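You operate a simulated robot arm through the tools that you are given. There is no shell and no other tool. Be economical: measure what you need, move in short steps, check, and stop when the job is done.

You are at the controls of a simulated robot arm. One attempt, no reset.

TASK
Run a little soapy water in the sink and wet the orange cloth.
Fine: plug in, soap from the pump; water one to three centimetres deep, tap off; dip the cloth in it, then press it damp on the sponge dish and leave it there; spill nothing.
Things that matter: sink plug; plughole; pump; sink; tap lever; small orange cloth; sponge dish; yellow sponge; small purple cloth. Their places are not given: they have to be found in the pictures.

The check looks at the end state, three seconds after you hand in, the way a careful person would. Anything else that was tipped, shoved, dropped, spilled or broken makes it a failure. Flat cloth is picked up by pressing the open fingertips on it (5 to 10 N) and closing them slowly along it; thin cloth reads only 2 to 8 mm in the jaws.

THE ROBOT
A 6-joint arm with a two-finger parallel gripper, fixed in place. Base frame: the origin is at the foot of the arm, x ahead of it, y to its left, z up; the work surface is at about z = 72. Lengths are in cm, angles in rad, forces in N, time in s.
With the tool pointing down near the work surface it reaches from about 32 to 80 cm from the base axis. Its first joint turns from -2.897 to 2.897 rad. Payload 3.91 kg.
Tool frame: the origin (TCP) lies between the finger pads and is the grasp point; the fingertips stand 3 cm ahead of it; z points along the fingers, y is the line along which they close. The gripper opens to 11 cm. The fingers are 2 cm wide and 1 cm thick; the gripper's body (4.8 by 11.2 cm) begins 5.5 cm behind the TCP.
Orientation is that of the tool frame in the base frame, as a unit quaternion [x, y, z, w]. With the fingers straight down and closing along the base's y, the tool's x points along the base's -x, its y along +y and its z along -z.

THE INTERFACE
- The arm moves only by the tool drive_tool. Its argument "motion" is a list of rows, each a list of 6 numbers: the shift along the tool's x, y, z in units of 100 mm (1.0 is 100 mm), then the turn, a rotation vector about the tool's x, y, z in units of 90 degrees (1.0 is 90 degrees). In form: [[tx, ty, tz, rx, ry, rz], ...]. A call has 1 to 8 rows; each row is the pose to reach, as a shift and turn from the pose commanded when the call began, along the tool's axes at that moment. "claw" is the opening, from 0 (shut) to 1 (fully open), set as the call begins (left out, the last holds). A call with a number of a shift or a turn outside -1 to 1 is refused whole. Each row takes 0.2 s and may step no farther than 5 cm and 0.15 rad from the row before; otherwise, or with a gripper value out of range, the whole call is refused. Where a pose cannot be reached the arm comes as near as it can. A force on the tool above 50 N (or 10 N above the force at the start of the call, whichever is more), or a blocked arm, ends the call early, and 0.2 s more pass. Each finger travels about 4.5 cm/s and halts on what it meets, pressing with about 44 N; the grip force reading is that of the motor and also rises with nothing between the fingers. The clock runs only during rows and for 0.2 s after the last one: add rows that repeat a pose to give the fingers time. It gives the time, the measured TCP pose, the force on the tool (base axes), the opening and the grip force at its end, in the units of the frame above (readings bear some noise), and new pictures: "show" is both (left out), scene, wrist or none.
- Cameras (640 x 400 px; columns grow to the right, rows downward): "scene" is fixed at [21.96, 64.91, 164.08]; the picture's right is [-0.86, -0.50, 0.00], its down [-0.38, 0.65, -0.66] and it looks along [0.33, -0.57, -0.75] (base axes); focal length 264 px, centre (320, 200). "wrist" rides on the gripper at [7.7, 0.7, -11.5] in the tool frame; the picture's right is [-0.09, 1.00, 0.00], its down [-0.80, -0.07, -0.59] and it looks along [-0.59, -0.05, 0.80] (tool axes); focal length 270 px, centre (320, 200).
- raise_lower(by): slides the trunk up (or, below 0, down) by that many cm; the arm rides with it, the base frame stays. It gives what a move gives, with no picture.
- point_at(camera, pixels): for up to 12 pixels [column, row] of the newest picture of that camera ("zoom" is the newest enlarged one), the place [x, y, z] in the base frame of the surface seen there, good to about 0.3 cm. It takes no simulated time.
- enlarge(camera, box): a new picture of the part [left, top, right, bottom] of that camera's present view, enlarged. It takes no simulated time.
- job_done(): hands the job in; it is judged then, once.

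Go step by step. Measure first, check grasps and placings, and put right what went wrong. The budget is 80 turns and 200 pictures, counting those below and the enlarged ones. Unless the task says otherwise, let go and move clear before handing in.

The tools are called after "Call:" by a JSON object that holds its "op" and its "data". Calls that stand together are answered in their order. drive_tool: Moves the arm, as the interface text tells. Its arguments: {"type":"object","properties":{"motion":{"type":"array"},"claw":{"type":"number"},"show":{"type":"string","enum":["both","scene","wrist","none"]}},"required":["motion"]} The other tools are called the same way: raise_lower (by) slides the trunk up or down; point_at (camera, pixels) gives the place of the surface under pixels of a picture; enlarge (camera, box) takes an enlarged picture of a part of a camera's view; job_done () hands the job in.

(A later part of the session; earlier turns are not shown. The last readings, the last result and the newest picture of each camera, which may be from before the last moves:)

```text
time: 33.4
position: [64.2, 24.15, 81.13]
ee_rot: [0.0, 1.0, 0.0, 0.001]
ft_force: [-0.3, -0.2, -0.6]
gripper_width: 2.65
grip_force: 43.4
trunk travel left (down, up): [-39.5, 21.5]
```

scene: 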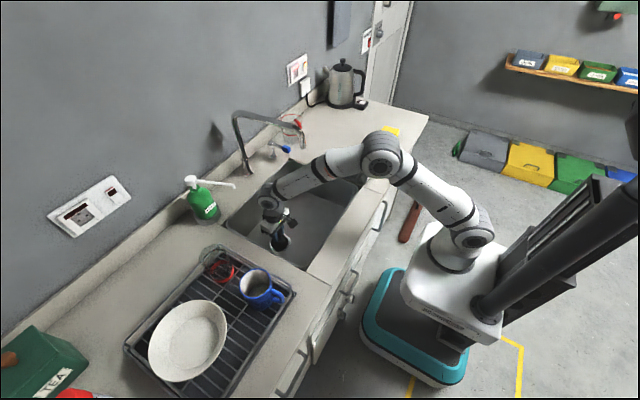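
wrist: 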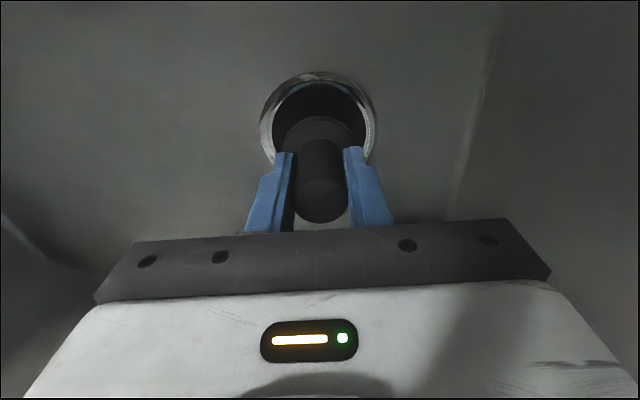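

The plug is over the ring, seen inside it at (320,115). I'll lower slowly to contact.

Call:
{"op": "drive_tool", "data": {"motion": [[0, 0, 0.06, 0, 0, 0], [0, 0, 0.12, 0, 0, 0], [0, 0, 0.17, 0, 0, 0], [0, 0, 0.21, 0, 0, 0], [0, 0, 0.24, 0, 0, 0], [0, 0, 0.26, 0, 0, 0]], "show": "wrist"}}

```text
time: 34.8
position: [64.22, 24.01, 78.54]
ee_rot: [0.0, 1.0, 0.001, 0.0]
ft_force: [-2.3, -2.8, 6.5]
gripper_width: 2.67
grip_force: 43.9
trunk travel left (down, up): [-39.5, 21.5]
```

wrist: 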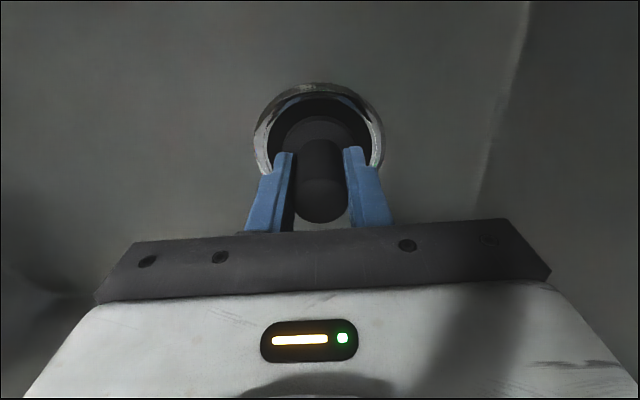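

There is first contact at z=78.54 with 6.5 N. I'll press a bit further to see whether it seats lower.

Call:
{"op": "drive_tool", "data": {"motion": [[0, 0, 0.02, 0, 0, 0], [0, 0, 0.04, 0, 0, 0], [0, 0, 0.06, 0, 0, 0]], "show": "wrist"}}

Call:
{"op": "enlarge", "data": {"camera": "wrist", "box": [240, 70, 400, 170]}}

```text
time: 35.6
position: [64.11, 24.17, 78.63]
ee_rot: [-0.001, 1.0, 0.002, 0.005]
ft_force: [-0.8, -6.4, 44.4]
gripper_width: 2.67
grip_force: 44.6
trunk travel left (down, up): [-39.5, 21.5]
```

wrist: 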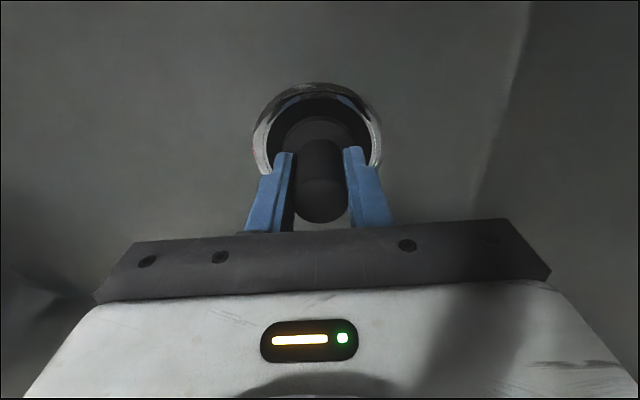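

```text
4.00 times, centred on (320, 120) of wrist
```

zoom: 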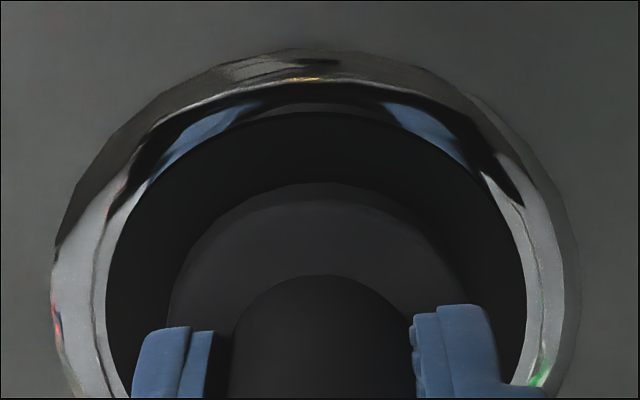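

It's on the bottom (44 N). I'll release, raise straight up, and check that the plug is centred.

Call:
{"op": "drive_tool", "data": {"motion": [[0, 0, -0.06, 0, 0, 0], [0, 0, -0.06, 0, 0, 0], [0, 0, -0.06, 0, 0, 0]], "claw": 0.45, "show": "none"}}

Call:
{"op": "drive_tool", "data": {"motion": [[0, 0, -0.2, 0, 0, 0], [0, 0, -0.4, 0, 0, 0], [0, 0, -0.7, 0, 0, 0], [0, 0, -1.0, 0, 0, 0]], "show": "both"}}

Call:
{"op": "enlarge", "data": {"camera": "wrist", "box": [240, 70, 400, 170]}}

```text
time: 36.4
position: [64.11, 24.09, 78.44]
ee_rot: [0.0, 1.0, 0.0, -0.001]
ft_force: [0.5, 0.4, -0.6]
gripper_width: 4.95
grip_force: 0.0
trunk travel left (down, up): [-39.5, 21.5]
```

```text
time: 37.4
position: [64.24, 24.13, 88.37]
ee_rot: [0.0, 1.0, 0.0, -0.001]
ft_force: [0.3, 1.0, -0.3]
gripper_width: 4.95
grip_force: 0.1
trunk travel left (down, up): [-39.5, 21.5]
```

scene: 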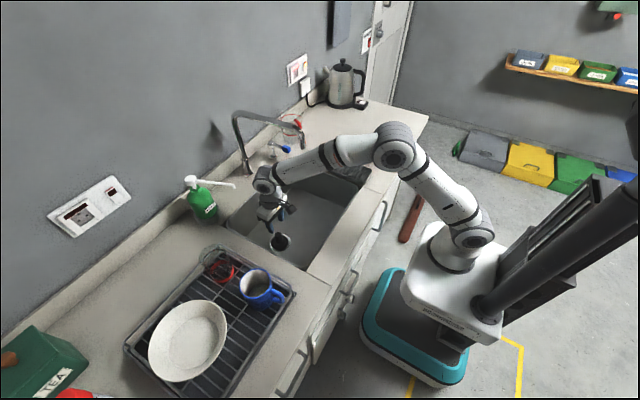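
wrist: 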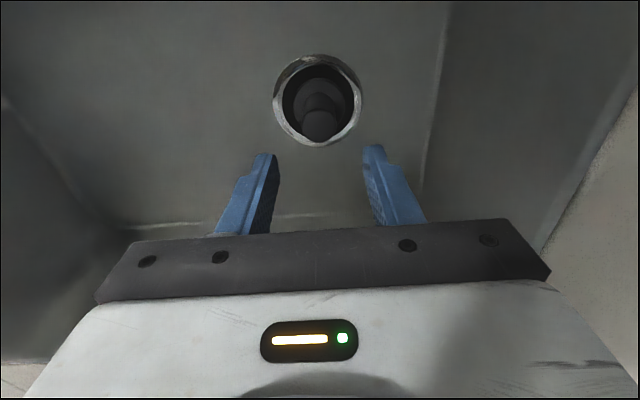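

```text
4.00 times, centred on (320, 120) of wrist
```

zoom: 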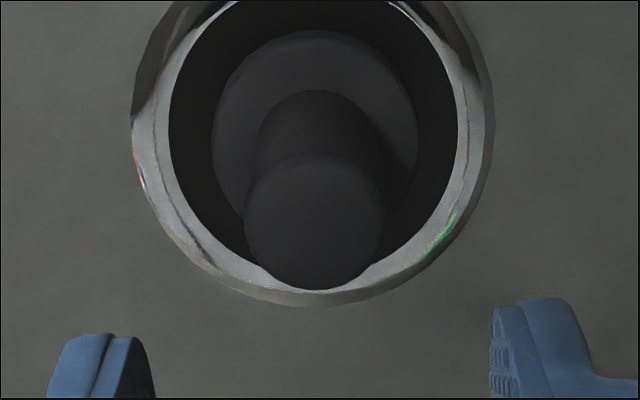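

The plug stands upright in the ring. I'll check the centre coordinates.

Call:
{"op": "point_at", "data": {"camera": "zoom", "pixels": [[315, 170], [315, 220], [315, 280], [250, 220], [380, 220], [218, 130], [410, 130], [315, 40], [170, 130], [460, 130], [140, 130], [488, 130]]}}

Call:
{"op": "point_at", "data": {"camera": "wrist", "pixels": [[320, 53], [320, 63], [318, 146], [274, 100], [362, 100], [290, 85], [350, 85]]}}

```text
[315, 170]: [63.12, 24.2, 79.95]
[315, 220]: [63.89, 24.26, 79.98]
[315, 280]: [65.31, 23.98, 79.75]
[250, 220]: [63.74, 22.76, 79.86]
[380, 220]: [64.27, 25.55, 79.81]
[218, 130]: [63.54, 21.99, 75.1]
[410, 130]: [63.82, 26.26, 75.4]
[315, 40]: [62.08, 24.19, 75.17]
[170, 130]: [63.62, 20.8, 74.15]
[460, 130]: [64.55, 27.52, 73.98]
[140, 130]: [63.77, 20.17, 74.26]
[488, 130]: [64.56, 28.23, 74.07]
```

```text
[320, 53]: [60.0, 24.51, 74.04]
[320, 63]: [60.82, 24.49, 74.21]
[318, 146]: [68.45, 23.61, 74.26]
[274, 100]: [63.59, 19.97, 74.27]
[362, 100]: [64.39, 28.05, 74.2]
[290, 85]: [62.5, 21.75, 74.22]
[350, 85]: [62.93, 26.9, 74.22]
```

The plug is centred (knob (64.05,24.15) against ring (64.2,24.1)). Next is soap: I'll raise the trunk, tilt the closed fingers 40° outward, and approach the pump head at (83.5,35.4,108.6).

Call:
{"op": "raise_lower", "data": {"by": 20}}

Call:
{"op": "drive_tool", "data": {"motion": [[-0.08, 0.12, -0.16, 0, -0.089, 0], [-0.16, 0.24, -0.32, 0, -0.178, 0], [-0.24, 0.36, -0.48, 0, -0.267, 0], [-0.32, 0.48, -0.64, 0, -0.356, 0], [-0.4, 0.6, -0.9, 0, -0.444, 0]], "claw": 0.0, "show": "both"}}

```text
time: 39.6
position: [64.21, 24.17, 108.32]
ee_rot: [-0.001, 1.0, 0.0, 0.0]
ft_force: [0.5, -0.7, 0.2]
gripper_width: 4.94
grip_force: 0.1
trunk travel left (down, up): [-59.5, 1.5]
```

```text
time: 40.8
position: [68.12, 30.26, 117.32]
ee_rot: [0.0, 0.939, 0.0, 0.343]
ft_force: [0.1, -0.2, -0.9]
gripper_width: 0.0
grip_force: 37.7
trunk travel left (down, up): [-59.5, 1.5]
```

scene: 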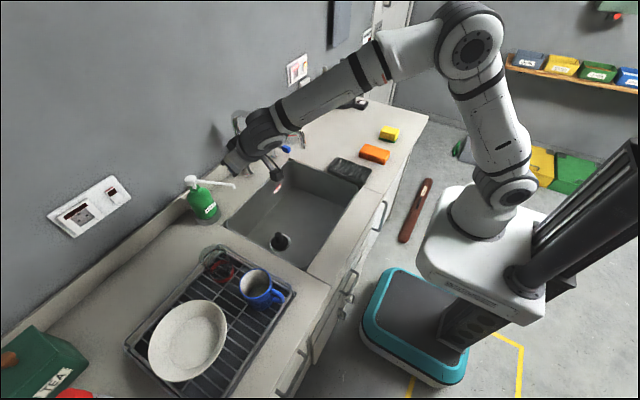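
wrist: 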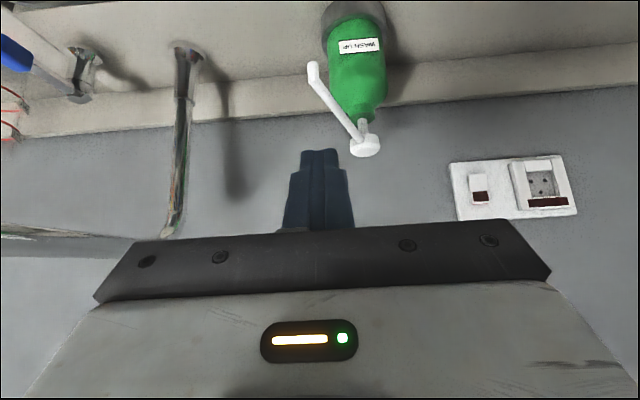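

The pump head is at (365,147) in the wrist view. I'll measure it.

Call:
{"op": "enlarge", "data": {"camera": "wrist", "box": [290, 50, 420, 170]}}

Call:
{"op": "point_at", "data": {"camera": "wrist", "pixels": [[365, 146], [366, 154], [355, 147], [376, 144], [313, 65], [340, 110], [362, 130], [318, 80]]}}

```text
3.33 times, centred on (355, 110) of wrist
```

zoom: 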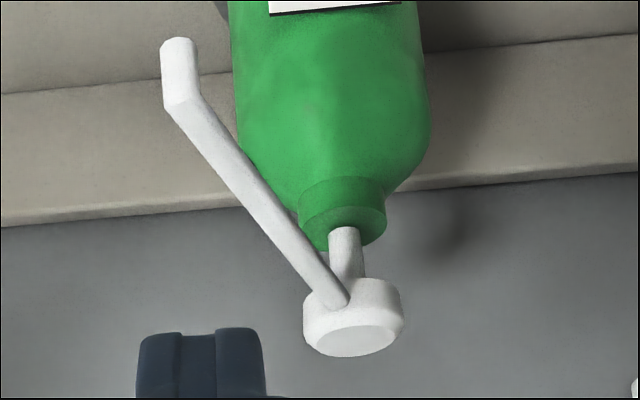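

```text
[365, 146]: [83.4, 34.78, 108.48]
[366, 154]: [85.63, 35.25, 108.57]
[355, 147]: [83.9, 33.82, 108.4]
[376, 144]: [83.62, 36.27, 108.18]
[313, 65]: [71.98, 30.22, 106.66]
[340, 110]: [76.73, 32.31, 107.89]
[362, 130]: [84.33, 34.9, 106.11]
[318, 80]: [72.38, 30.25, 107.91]
```

The head top is centred at (84.2,35.2,108.5) and the nozzle tip (72,30) is over the sink. I'll move the fingertips above the head.

Call:
{"op": "drive_tool", "data": {"motion": [[-0.255, 0.125, 0.28, 0, 0, 0], [-0.51, 0.25, 0.559, 0, 0, 0]], "show": "none"}}

Call:
{"op": "drive_tool", "data": {"motion": [[-0.23, 0.123, 0.29, 0, 0, 0], [-0.455, 0.245, 0.578, 0, 0, 0]], "show": "both"}}

Call:
{"op": "enlarge", "data": {"camera": "scene", "box": [160, 110, 280, 215]}}

```text
time: 41.4
position: [75.67, 32.71, 116.4]
ee_rot: [0.0, 0.94, -0.001, 0.341]
ft_force: [-0.6, 0.0, -0.3]
gripper_width: 0.01
grip_force: 37.5
trunk travel left (down, up): [-59.5, 1.5]
```

```text
time: 42.0
position: [83.06, 35.2, 114.98]
ee_rot: [0.0, 0.94, 0.0, 0.34]
ft_force: [-0.5, 0.4, 0.0]
gripper_width: 0.0
grip_force: 37.2
trunk travel left (down, up): [-59.5, 1.5]
```

scene: 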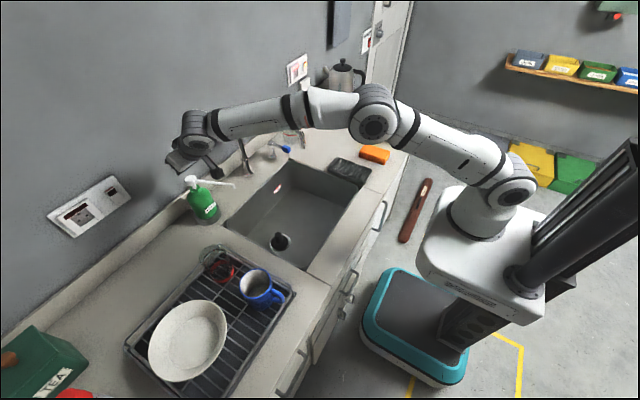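
wrist: 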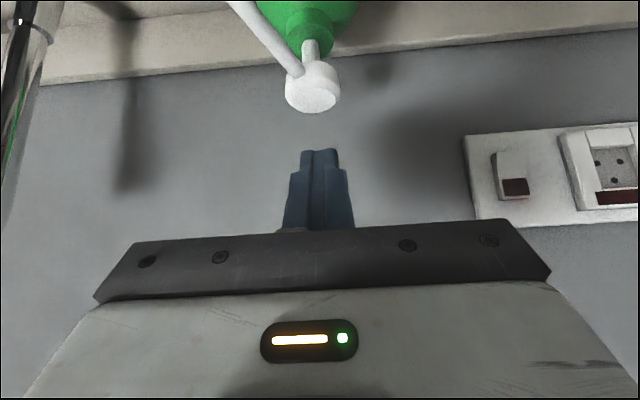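

```text
3.81 times, centred on (220, 162) of scene
```

zoom: 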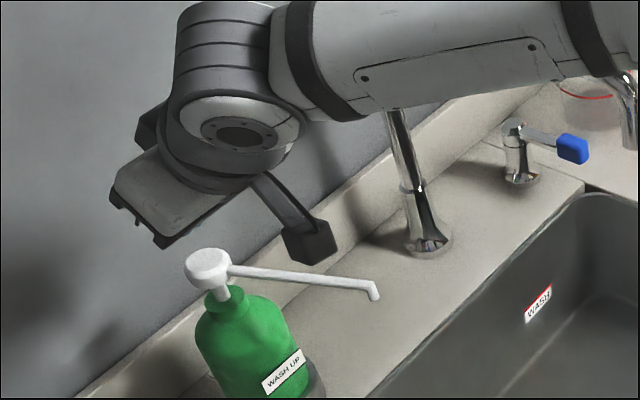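

The tips are above the head, and the camera bracket clears the nozzle by several cm. I'll descend and press gently.

Call:
{"op": "drive_tool", "data": {"motion": [[0.096, 0, 0.115, 0, 0, 0], [0.17, 0, 0.2, 0, 0, 0], [0.205, 0, 0.245, 0, 0, 0], [0.237, 0, 0.283, 0, 0, 0]], "show": "both"}}

Call:
{"op": "enlarge", "data": {"camera": "scene", "box": [160, 110, 280, 215]}}

```text
time: 43.0
position: [82.79, 35.18, 111.28]
ee_rot: [0.0, 0.94, 0.0, 0.342]
ft_force: [-0.3, -0.5, 2.3]
gripper_width: 0.0
grip_force: 37.7
trunk travel left (down, up): [-59.5, 1.5]
```

scene: 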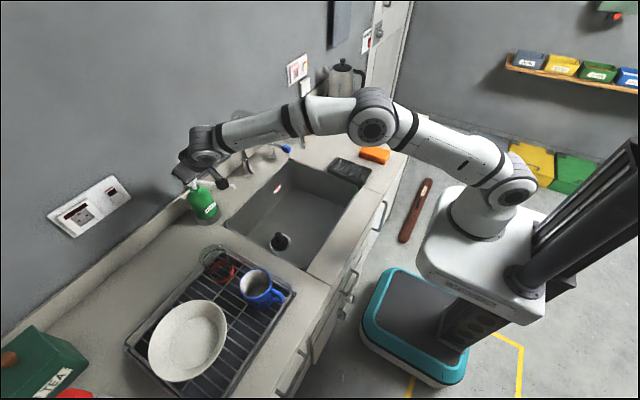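
wrist: 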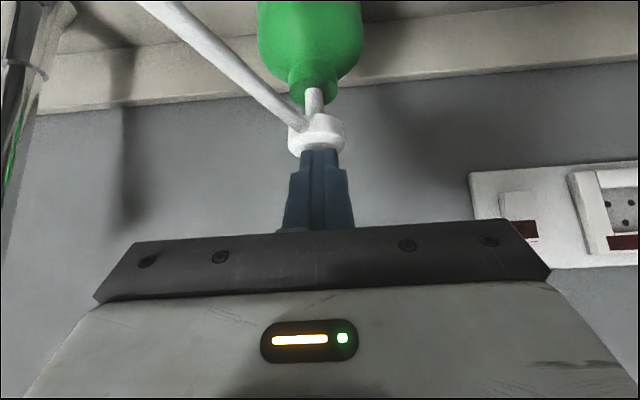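

```text
3.81 times, centred on (220, 162) of scene
```

zoom: 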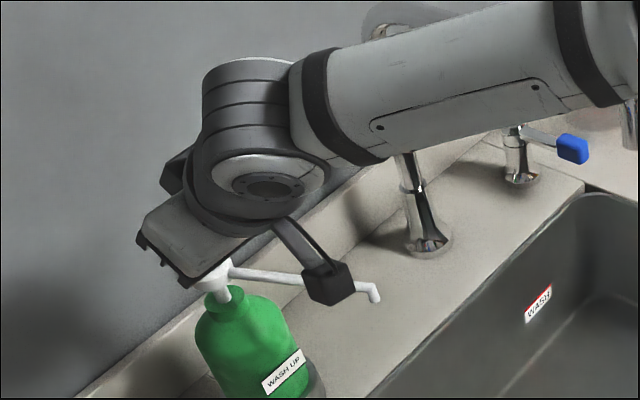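

Contact is made (2.3 N). I'll press about 1.6 cm, hold, then come back up.

Call:
{"op": "drive_tool", "data": {"motion": [[0.026, 0, 0.031, 0, 0, 0], [0.051, 0, 0.061, 0, 0, 0], [0.077, 0, 0.092, 0, 0, 0], [0.103, 0, 0.123, 0, 0, 0], [0.103, 0, 0.123, 0, 0, 0]], "show": "both"}}

Call:
{"op": "enlarge", "data": {"camera": "scene", "box": [160, 150, 320, 260]}}

```text
time: 44.2
position: [82.77, 35.23, 109.93]
ee_rot: [0.0, 0.939, 0.001, 0.345]
ft_force: [9.3, 0.4, 22.2]
gripper_width: 0.0
grip_force: 37.7
trunk travel left (down, up): [-59.5, 1.5]
```

scene: 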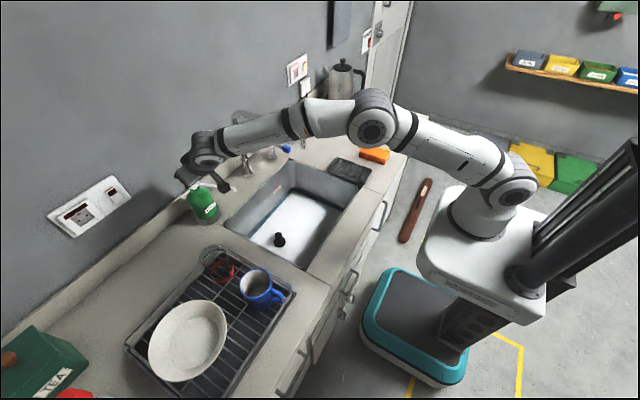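
wrist: 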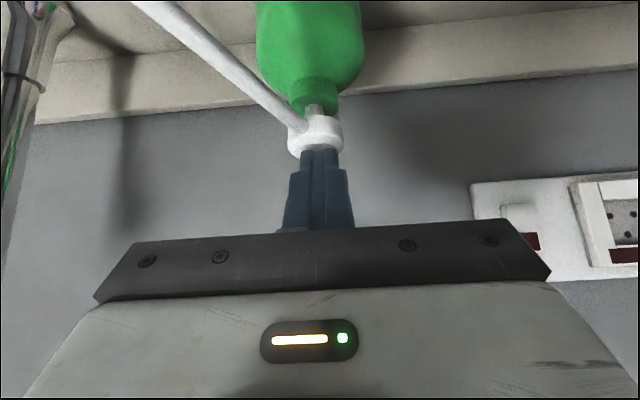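

```text
3.64 times, centred on (240, 205) of scene
```

zoom: 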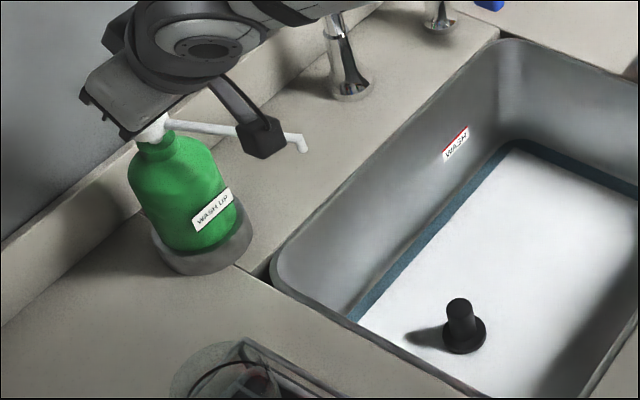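

The head went down and the sink floor now looks white (suds), with a blue band around the edge. I'll lift off the pump and check the level.

Call:
{"op": "drive_tool", "data": {"motion": [[-0.1, 0, -0.12, 0, 0, 0], [-0.25, 0, -0.3, 0, 0, 0], [-0.4, 0, -0.48, 0, 0, 0]], "show": "both"}}

Call:
{"op": "enlarge", "data": {"camera": "scene", "box": [190, 130, 370, 280]}}

Call:
{"op": "point_at", "data": {"camera": "scene", "pixels": [[300, 215], [310, 240], [330, 205], [281, 238], [290, 195], [265, 230], [194, 182]]}}

```text
time: 45.0
position: [82.75, 35.03, 115.75]
ee_rot: [-0.001, 0.94, 0.0, 0.34]
ft_force: [0.0, 0.1, 0.0]
gripper_width: 0.0
grip_force: 37.6
trunk travel left (down, up): [-59.5, 1.5]
```

scene: 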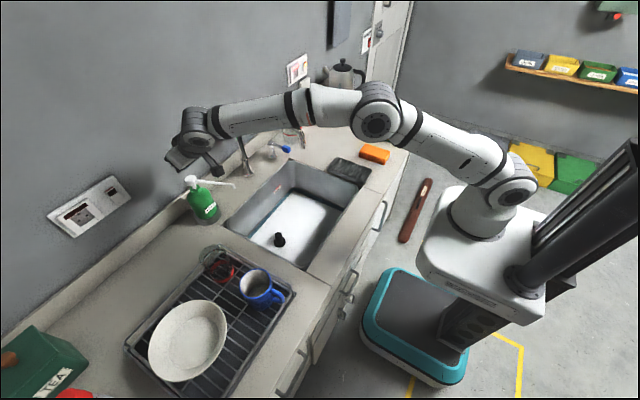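
wrist: 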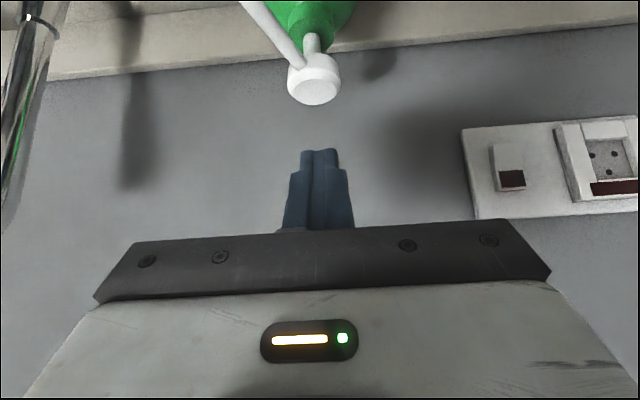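

```text
2.67 times, centred on (280, 205) of scene
```

zoom: 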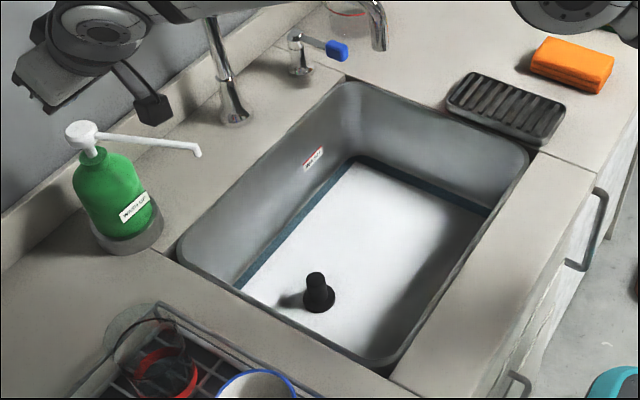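

```text
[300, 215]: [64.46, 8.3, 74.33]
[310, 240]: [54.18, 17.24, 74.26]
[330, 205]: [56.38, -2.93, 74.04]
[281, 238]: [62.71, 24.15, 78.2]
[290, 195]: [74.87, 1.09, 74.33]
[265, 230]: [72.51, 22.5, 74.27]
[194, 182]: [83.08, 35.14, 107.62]
```

Only suds so far, with the floor still at z≈74.3. I'll back off, untilt, and go round in front of the spout tip (60,10) toward the blue lever at (76.5,-2.2,98).

Call:
{"op": "drive_tool", "data": {"motion": [[0.16, -0.1, -0.185, 0, 0.089, 0], [0.32, -0.2, -0.37, 0, 0.178, 0], [0.48, -0.3, -0.555, 0, 0.267, 0], [0.64, -0.4, -0.74, 0, 0.356, 0], [0.79, -0.5, -0.925, 0, 0.444, 0]], "show": "none"}}

Call:
{"op": "drive_tool", "data": {"motion": [[0.33, -0.1, 0, 0, 0, 0], [0.67, -0.2, 0, 0, 0, 0], [1.0, -0.3, 0, 0, 0, 0]], "show": "none"}}

Call:
{"op": "drive_tool", "data": {"motion": [[0.33, -0.3, 0, 0, 0, 0], [0.67, -0.65, 0, 0, 0, 0], [1.0, -1.0, 0, 0, 0, 0]], "show": "none"}}

Call:
{"op": "drive_tool", "data": {"motion": [[0, -0.33, 0, 0, 0, 0], [0, -0.67, 0, 0, 0, 0], [0, -1.0, 0, 0, 0, 0]], "show": "none"}}

Call:
{"op": "drive_tool", "data": {"motion": [[0, -0.33, 0, 0, 0, 0], [-0.1, -0.67, 0, 0, 0, 0], [-0.2, -1.0, 0, 0, 0, 0]], "claw": 0.4, "show": "both"}}

```text
time: 46.2
position: [70.87, 29.99, 117.7]
ee_rot: [0.0, 1.0, -0.001, -0.001]
ft_force: [0.1, -1.0, -0.2]
gripper_width: 0.0
grip_force: 37.6
trunk travel left (down, up): [-59.5, 1.5]
```

```text
time: 47.0
position: [60.51, 27.06, 117.77]
ee_rot: [-0.001, 1.0, 0.0, 0.001]
ft_force: [-0.3, -0.5, -0.2]
gripper_width: 0.0
grip_force: 37.9
trunk travel left (down, up): [-59.5, 1.5]
```

```text
time: 47.8
position: [50.63, 17.07, 118.0]
ee_rot: [-0.001, 1.0, -0.001, 0.001]
ft_force: [-0.9, 0.3, 0.0]
gripper_width: 0.02
grip_force: 37.7
trunk travel left (down, up): [-59.5, 1.5]
```

```text
time: 48.6
position: [50.81, 6.93, 118.08]
ee_rot: [-0.001, 1.0, 0.0, 0.001]
ft_force: [-0.4, 0.5, 0.4]
gripper_width: 0.0
grip_force: 37.3
trunk travel left (down, up): [-59.5, 1.5]
```

```text
time: 49.4
position: [53.02, -2.78, 117.73]
ee_rot: [0.0, 1.0, 0.0, -0.001]
ft_force: [0.6, -0.2, -0.8]
gripper_width: 4.37
grip_force: 0.0
trunk travel left (down, up): [-59.5, 1.5]
```

scene: 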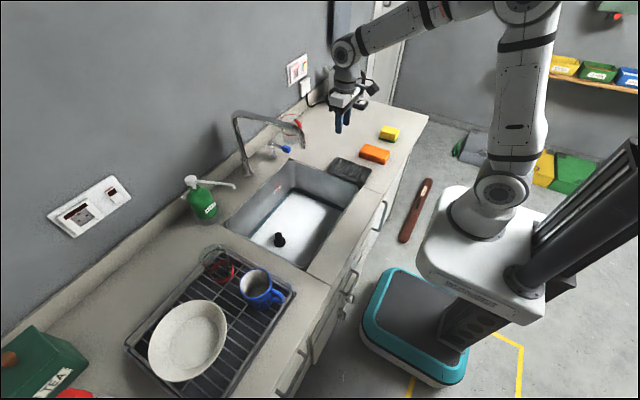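
wrist: 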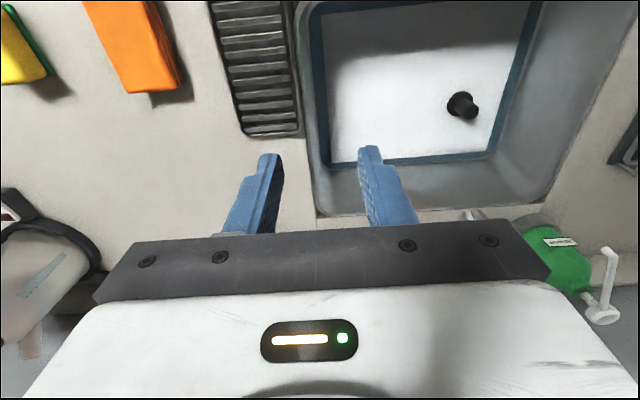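

I'm clear of the spout. I'll examine the lever in detail now, around (283,150) in the scene.

Call:
{"op": "enlarge", "data": {"camera": "scene", "box": [250, 125, 314, 165]}}

Call:
{"op": "point_at", "data": {"camera": "scene", "pixels": [[272, 142], [280, 146], [284, 147], [287, 149], [289, 151], [284, 151], [299, 128], [293, 118], [290, 130], [236, 114], [265, 115], [300, 127]]}}

```text
10.00 times, centred on (282, 145) of scene
```

zoom: 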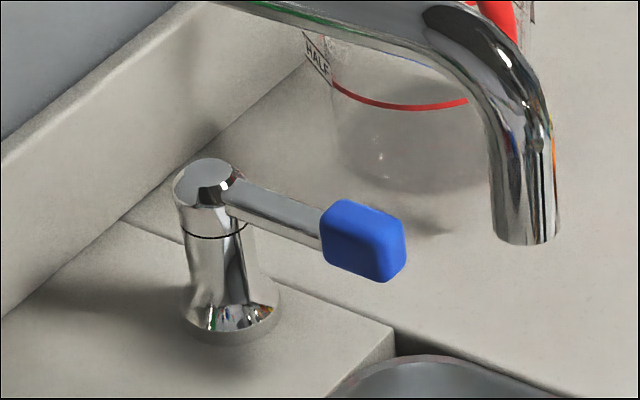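

```text
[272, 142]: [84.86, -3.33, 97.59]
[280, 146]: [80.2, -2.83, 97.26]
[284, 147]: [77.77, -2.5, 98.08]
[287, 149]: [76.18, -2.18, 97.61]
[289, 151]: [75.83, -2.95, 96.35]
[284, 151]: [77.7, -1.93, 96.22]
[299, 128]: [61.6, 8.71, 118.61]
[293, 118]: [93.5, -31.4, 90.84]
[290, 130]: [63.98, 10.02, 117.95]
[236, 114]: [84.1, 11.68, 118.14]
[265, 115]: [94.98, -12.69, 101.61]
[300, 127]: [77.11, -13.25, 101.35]
```

The lever is a swivel cap on a post at (84.7,-2.9), with a blue grip at x 75.8–78.5, y≈-2.4, z 96–98. I'll bring the open fingers above it to straddle it.

Call:
{"op": "drive_tool", "data": {"motion": [[-0.33, 0, 0, 0, 0, 0], [-0.67, 0, 0, 0, 0, 0], [-1.0, 0, 0, 0, 0, 0]], "show": "none"}}

Call:
{"op": "drive_tool", "data": {"motion": [[-0.33, 0, 0.2, 0, 0, 0], [-0.67, 0.01, 0.4, 0, 0, 0], [-1.0, 0.02, 0.6, 0, 0, 0]], "show": "both"}}

```text
time: 50.2
position: [62.8, -2.83, 117.48]
ee_rot: [0.0, 1.0, 0.0, -0.001]
ft_force: [-0.5, -0.1, 0.2]
gripper_width: 4.42
grip_force: 0.0
trunk travel left (down, up): [-59.5, 1.5]
```

```text
time: 51.0
position: [73.05, -2.89, 111.81]
ee_rot: [-0.001, 1.0, -0.001, -0.001]
ft_force: [-0.4, -0.5, -0.3]
gripper_width: 4.41
grip_force: 0.1
trunk travel left (down, up): [-59.5, 1.5]
```

scene: 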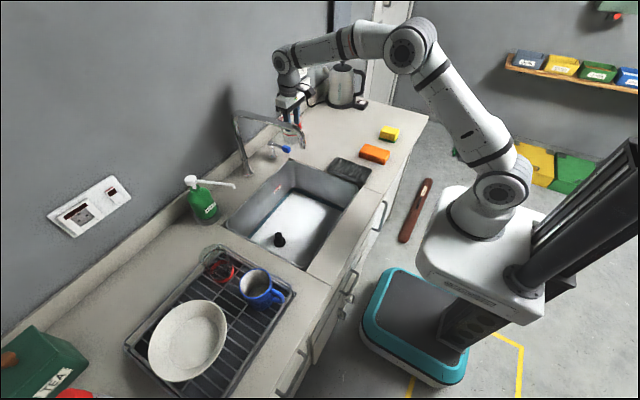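
wrist: 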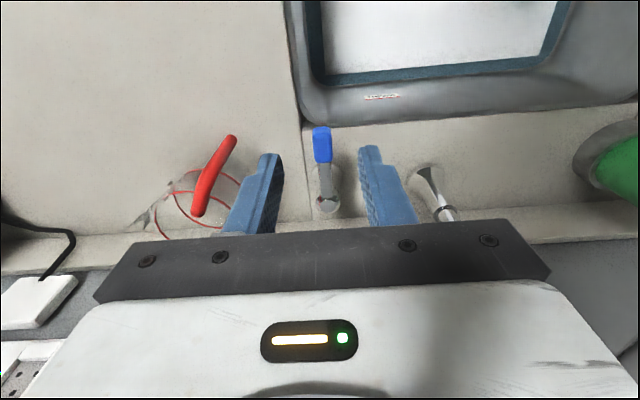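

The fingers straddle the lever, which is seen at (322,145). I'll measure it, and the jug for clearance.

Call:
{"op": "point_at", "data": {"camera": "wrist", "pixels": [[314, 145], [322, 145], [330, 145], [322, 132], [322, 158], [326, 180], [327, 204], [220, 160], [200, 205], [230, 140], [180, 190]]}}

```text
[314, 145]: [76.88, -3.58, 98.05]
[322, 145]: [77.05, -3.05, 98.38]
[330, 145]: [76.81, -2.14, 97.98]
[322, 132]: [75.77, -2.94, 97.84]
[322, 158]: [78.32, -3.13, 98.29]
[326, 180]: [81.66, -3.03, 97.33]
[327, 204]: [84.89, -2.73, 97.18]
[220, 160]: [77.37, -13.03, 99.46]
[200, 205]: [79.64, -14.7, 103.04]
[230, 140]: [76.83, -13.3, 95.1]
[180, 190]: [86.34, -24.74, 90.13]
```

The grip is centred at (77,-2.95). I'll lower around it with TCP to z≈98.5.

Call:
{"op": "drive_tool", "data": {"motion": [[-0.2, 0, 0, 0, 0, 0], [-0.41, 0, 0.3, 0, 0, 0], [-0.41, 0, 0.6, 0, 0, 0], [-0.41, 0, 0.8, 0, 0, 0]], "claw": 0.36, "show": "none"}}

Call:
{"op": "drive_tool", "data": {"motion": [[0, 0, 0.25, 0, 0, 0], [0, 0, 0.52, 0, 0, 0]], "show": "both"}}

Call:
{"op": "enlarge", "data": {"camera": "scene", "box": [230, 80, 330, 170]}}

```text
time: 52.0
position: [77.12, -2.83, 103.64]
ee_rot: [0.0, 1.0, 0.0, 0.0]
ft_force: [-0.9, -0.6, -0.4]
gripper_width: 3.96
grip_force: 0.0
trunk travel left (down, up): [-59.5, 1.5]
```

```text
time: 52.6
position: [77.01, -2.91, 98.51]
ee_rot: [0.001, 1.0, 0.0, 0.0]
ft_force: [0.2, 0.2, 0.2]
gripper_width: 3.97
grip_force: 0.0
trunk travel left (down, up): [-59.5, 1.5]
```

scene: 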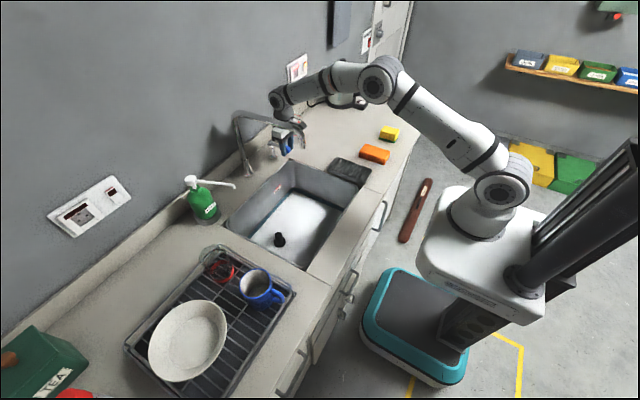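
wrist: 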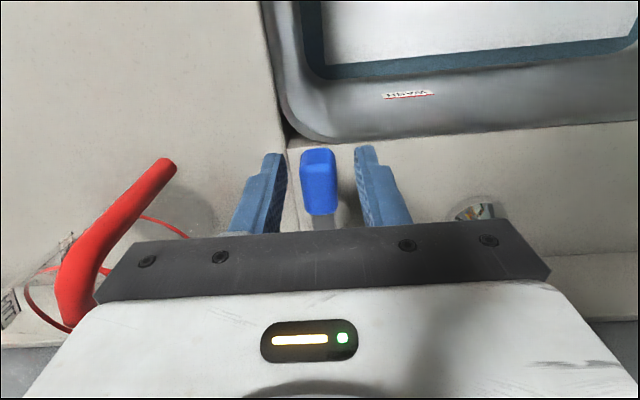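

```text
4.44 times, centred on (280, 125) of scene
```

zoom: 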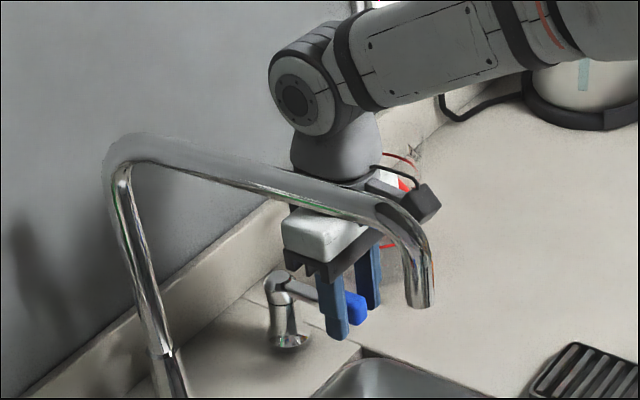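

The lever sits between the fingers with about 1.2 cm either side. I'll push gently toward +y to test which way it turns.

Call:
{"op": "drive_tool", "data": {"motion": [[0, 0.06, 0, 0, 0, 0], [0, 0.11, 0, 0, 0, 0], [0, 0.14, 0, 0, 0, 0], [0, 0.17, 0, 0, 0, 0], [0, 0.2, 0, 0, 0, 0]], "show": "both"}}

```text
time: 53.8
position: [76.89, -1.13, 98.54]
ee_rot: [0.001, 1.0, 0.0, -0.001]
ft_force: [-7.3, -29.7, -1.5]
gripper_width: 5.42
grip_force: 14.6
trunk travel left (down, up): [-59.5, 1.5]
```

scene: 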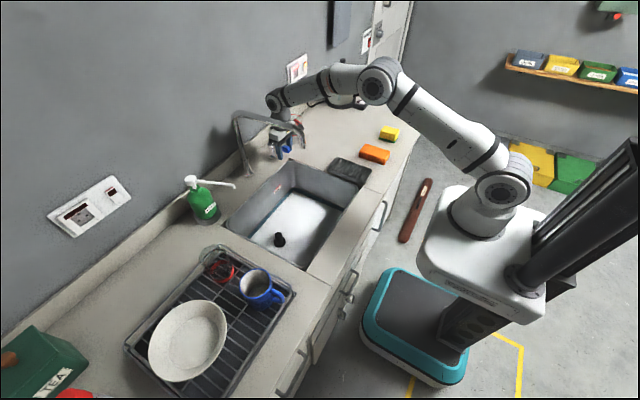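
wrist: 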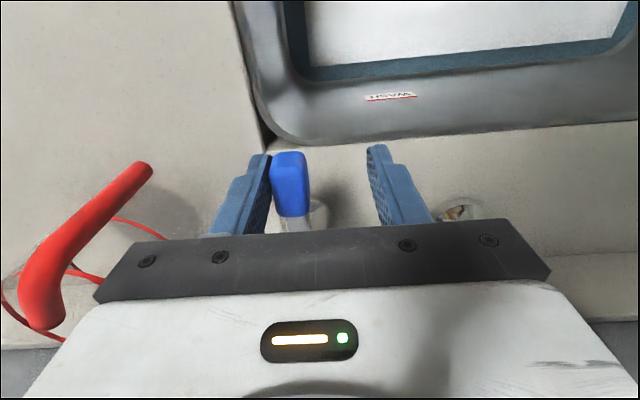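

It resists +y (30 N) without moving. I'll back off and push gently toward -y.

Call:
{"op": "drive_tool", "data": {"motion": [[0, -0.15, 0, 0, 0, 0], [0, -0.25, 0, 0, 0, 0], [0, -0.32, 0, 0, 0, 0], [0, -0.35, 0, 0, 0, 0], [0, -0.38, 0, 0, 0, 0], [0, -0.4, 0, 0, 0, 0]], "claw": 0.36, "show": "both"}}

```text
time: 55.2
position: [77.04, -4.52, 98.46]
ee_rot: [0.001, 1.0, 0.0, -0.001]
ft_force: [-0.4, 0.9, 0.0]
gripper_width: 3.95
grip_force: 0.1
trunk travel left (down, up): [-59.5, 1.5]
```

scene: 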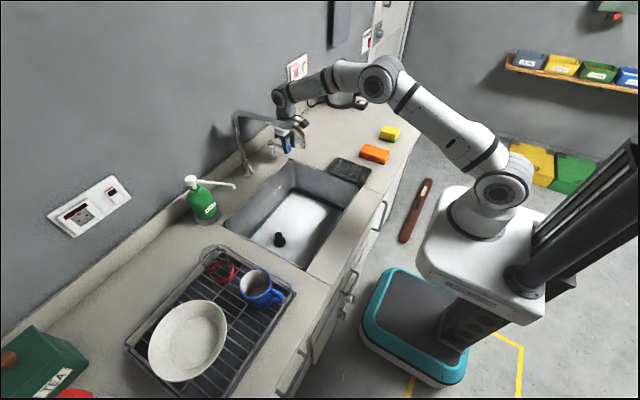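
wrist: 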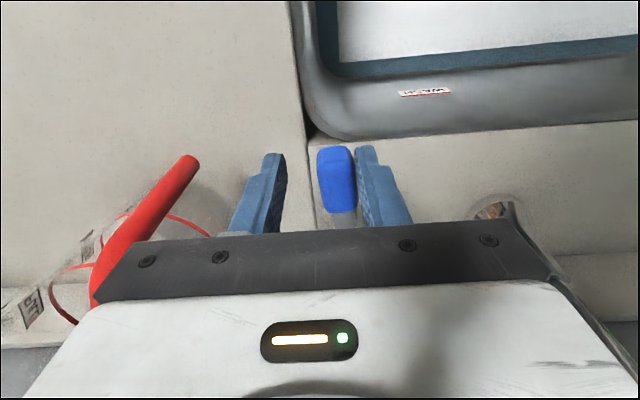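

There's no resistance toward -y so far, and the handle rests against the right finger. I'll push a little further and look for water.

Call:
{"op": "drive_tool", "data": {"motion": [[0, -0.03, 0, 0, 0, 0], [0, -0.06, 0, 0, 0, 0], [0, -0.09, 0, 0, 0, 0]], "show": "both"}}

Call:
{"op": "enlarge", "data": {"camera": "scene", "box": [220, 90, 360, 260]}}

```text
time: 56.0
position: [77.07, -5.43, 98.74]
ee_rot: [-0.001, 1.0, 0.0, 0.0]
ft_force: [0.5, 1.2, 0.0]
gripper_width: 3.98
grip_force: 0.0
trunk travel left (down, up): [-59.5, 1.5]
```

scene: 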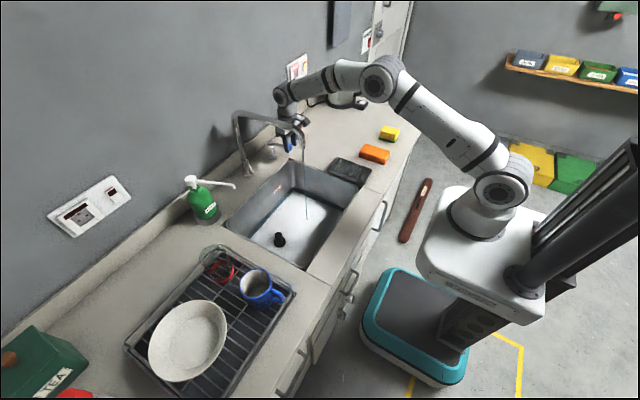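
wrist: 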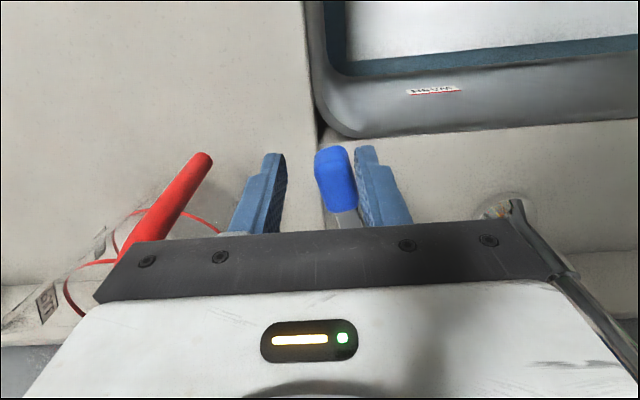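

```text
2.35 times, centred on (290, 175) of scene
```

zoom: 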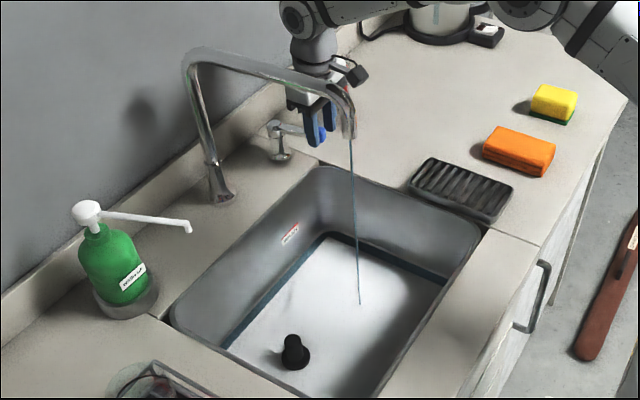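

Water runs in a thin stream. I'll open slightly more, wait and measure the rate.

Call:
{"op": "drive_tool", "data": {"motion": [[0, -0.04, 0, 0, 0, 0], [0, -0.08, 0, 0, 0, 0], [0, -0.08, 0, 0, 0, 0], [0, -0.08, 0, 0, 0, 0], [0, -0.08, 0, 0, 0, 0], [0, -0.08, 0, 0, 0, 0], [0, -0.08, 0, 0, 0, 0], [0, -0.08, 0, 0, 0, 0]], "show": "both"}}

Call:
{"op": "point_at", "data": {"camera": "scene", "pixels": [[300, 230], [310, 240], [275, 225], [290, 195], [265, 230], [320, 215]]}}

Call:
{"op": "enlarge", "data": {"camera": "scene", "box": [220, 90, 360, 260]}}

```text
time: 57.8
position: [77.22, -6.33, 98.66]
ee_rot: [-0.001, 1.0, -0.001, 0.0]
ft_force: [-0.1, 0.6, -0.2]
gripper_width: 3.95
grip_force: 0.0
trunk travel left (down, up): [-59.5, 1.5]
```

scene: 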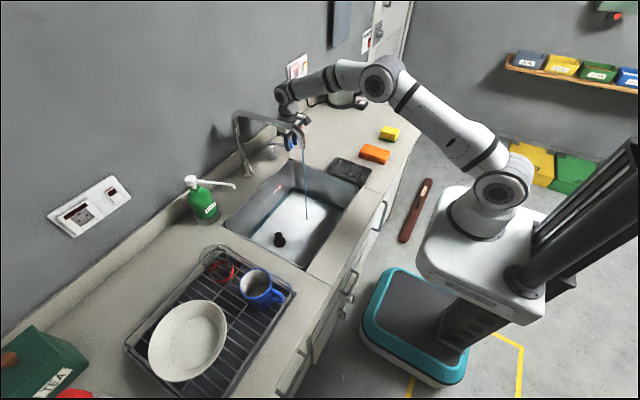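
wrist: 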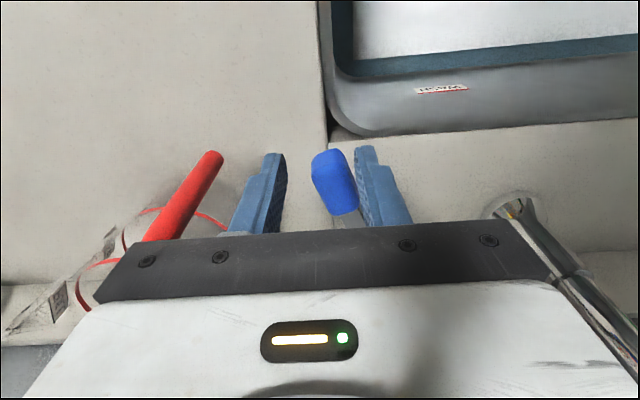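

```text
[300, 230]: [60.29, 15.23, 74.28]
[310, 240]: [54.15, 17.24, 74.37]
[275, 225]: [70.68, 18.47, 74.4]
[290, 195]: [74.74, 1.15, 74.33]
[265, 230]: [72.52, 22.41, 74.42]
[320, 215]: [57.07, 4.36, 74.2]
```

```text
2.35 times, centred on (290, 175) of scene
```

zoom: 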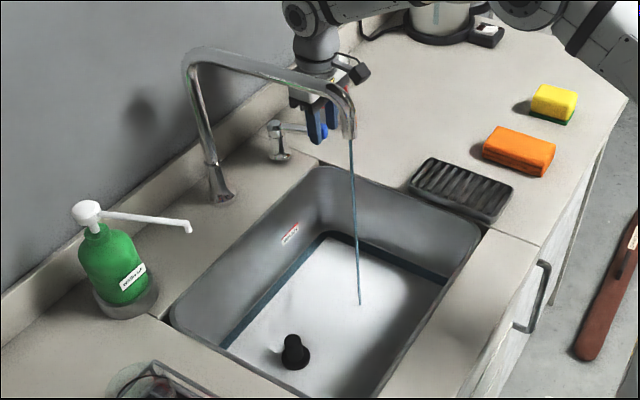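

The stream is stronger and the level reads about 74.35. I'll wait in a batch and read again.

Call:
{"op": "drive_tool", "data": {"motion": [[0, 0, 0, 0, 0, 0], [0, 0, 0, 0, 0, 0], [0, 0, 0, 0, 0, 0], [0, 0, 0, 0, 0, 0], [0, 0, 0, 0, 0, 0], [0, 0, 0, 0, 0, 0], [0, 0, 0, 0, 0, 0], [0, 0, 0, 0, 0, 0]], "show": "none"}}

Call:
{"op": "drive_tool", "data": {"motion": [[0, 0, 0, 0, 0, 0], [0, 0, 0, 0, 0, 0], [0, 0, 0, 0, 0, 0], [0, 0, 0, 0, 0, 0], [0, 0, 0, 0, 0, 0], [0, 0, 0, 0, 0, 0], [0, 0, 0, 0, 0, 0], [0, 0, 0, 0, 0, 0]], "show": "scene"}}

Call:
{"op": "point_at", "data": {"camera": "scene", "pixels": [[300, 230], [310, 240], [275, 225], [290, 195], [265, 230], [320, 215], [279, 235]]}}

Call:
{"op": "enlarge", "data": {"camera": "scene", "box": [220, 90, 360, 260]}}

```text
time: 59.6
position: [77.26, -6.24, 98.74]
ee_rot: [0.0, 1.0, -0.001, 0.0]
ft_force: [-0.5, -0.4, -0.6]
gripper_width: 3.95
grip_force: 0.0
trunk travel left (down, up): [-59.5, 1.5]
```

```text
time: 61.4
position: [77.06, -6.41, 98.67]
ee_rot: [0.0, 1.0, 0.0, -0.001]
ft_force: [-0.9, 0.5, 0.3]
gripper_width: 3.93
grip_force: 0.0
trunk travel left (down, up): [-59.5, 1.5]
```

scene: 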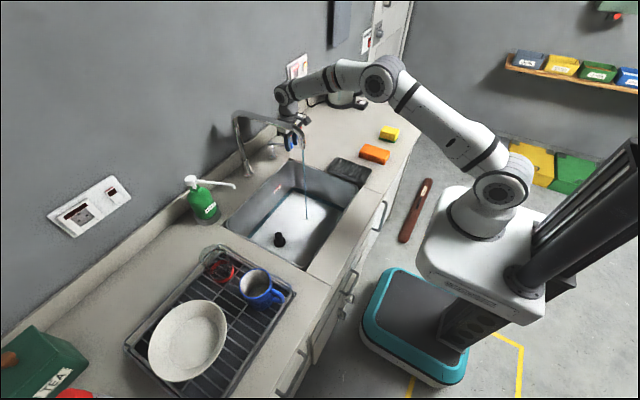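

```text
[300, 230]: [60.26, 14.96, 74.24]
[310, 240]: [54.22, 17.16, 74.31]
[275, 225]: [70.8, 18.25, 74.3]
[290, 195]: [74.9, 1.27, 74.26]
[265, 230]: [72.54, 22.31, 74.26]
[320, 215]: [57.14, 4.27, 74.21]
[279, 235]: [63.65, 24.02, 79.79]
```

```text
2.35 times, centred on (290, 175) of scene
```

zoom: 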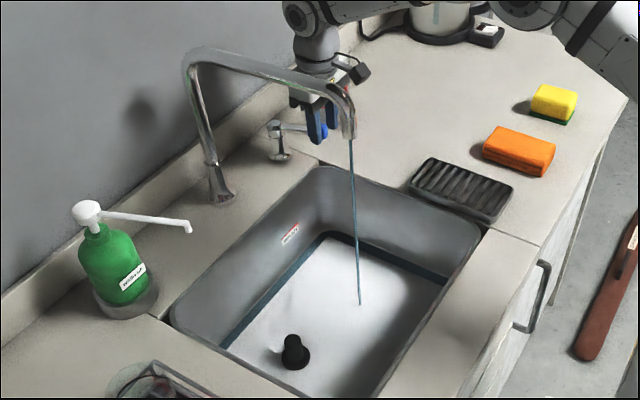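

The level barely changes, so the flow is small. I'll raise 1 cm for jug clearance, narrow the gap, and open the lever further.

Call:
{"op": "drive_tool", "data": {"motion": [[0, 0, -0.05, 0, 0, 0], [0, 0, -0.1, 0, 0, 0], [0, -0.04, -0.1, 0, 0, 0], [-0.03, -0.08, -0.1, 0, 0, 0], [-0.05, -0.12, -0.1, 0, 0, 0], [-0.05, -0.12, -0.1, 0, 0, 0], [-0.05, -0.12, -0.1, 0, 0, 0], [-0.05, -0.12, -0.1, 0, 0, 0]], "claw": 0.28, "show": "both"}}

Call:
{"op": "enlarge", "data": {"camera": "scene", "box": [220, 90, 360, 260]}}

Call:
{"op": "point_at", "data": {"camera": "scene", "pixels": [[300, 230], [310, 240], [275, 225], [290, 195], [265, 230], [320, 215]]}}

```text
time: 63.2
position: [77.54, -7.51, 99.64]
ee_rot: [0.0, 1.0, -0.001, 0.0]
ft_force: [0.2, 0.7, 0.2]
gripper_width: 3.06
grip_force: 0.1
trunk travel left (down, up): [-59.5, 1.5]
```

scene: 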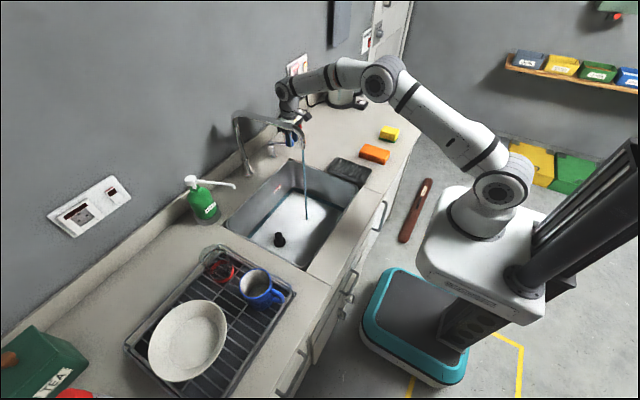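
wrist: 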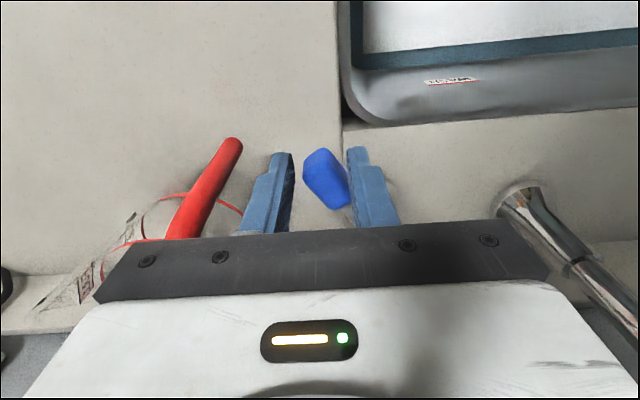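

```text
2.35 times, centred on (290, 175) of scene
```

zoom: 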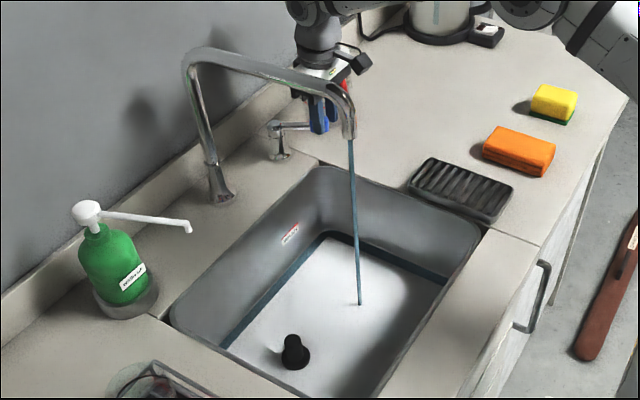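

```text
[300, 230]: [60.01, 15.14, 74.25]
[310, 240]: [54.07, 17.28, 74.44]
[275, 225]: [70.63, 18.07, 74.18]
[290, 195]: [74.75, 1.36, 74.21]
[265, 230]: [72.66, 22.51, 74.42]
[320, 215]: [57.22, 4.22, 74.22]
```

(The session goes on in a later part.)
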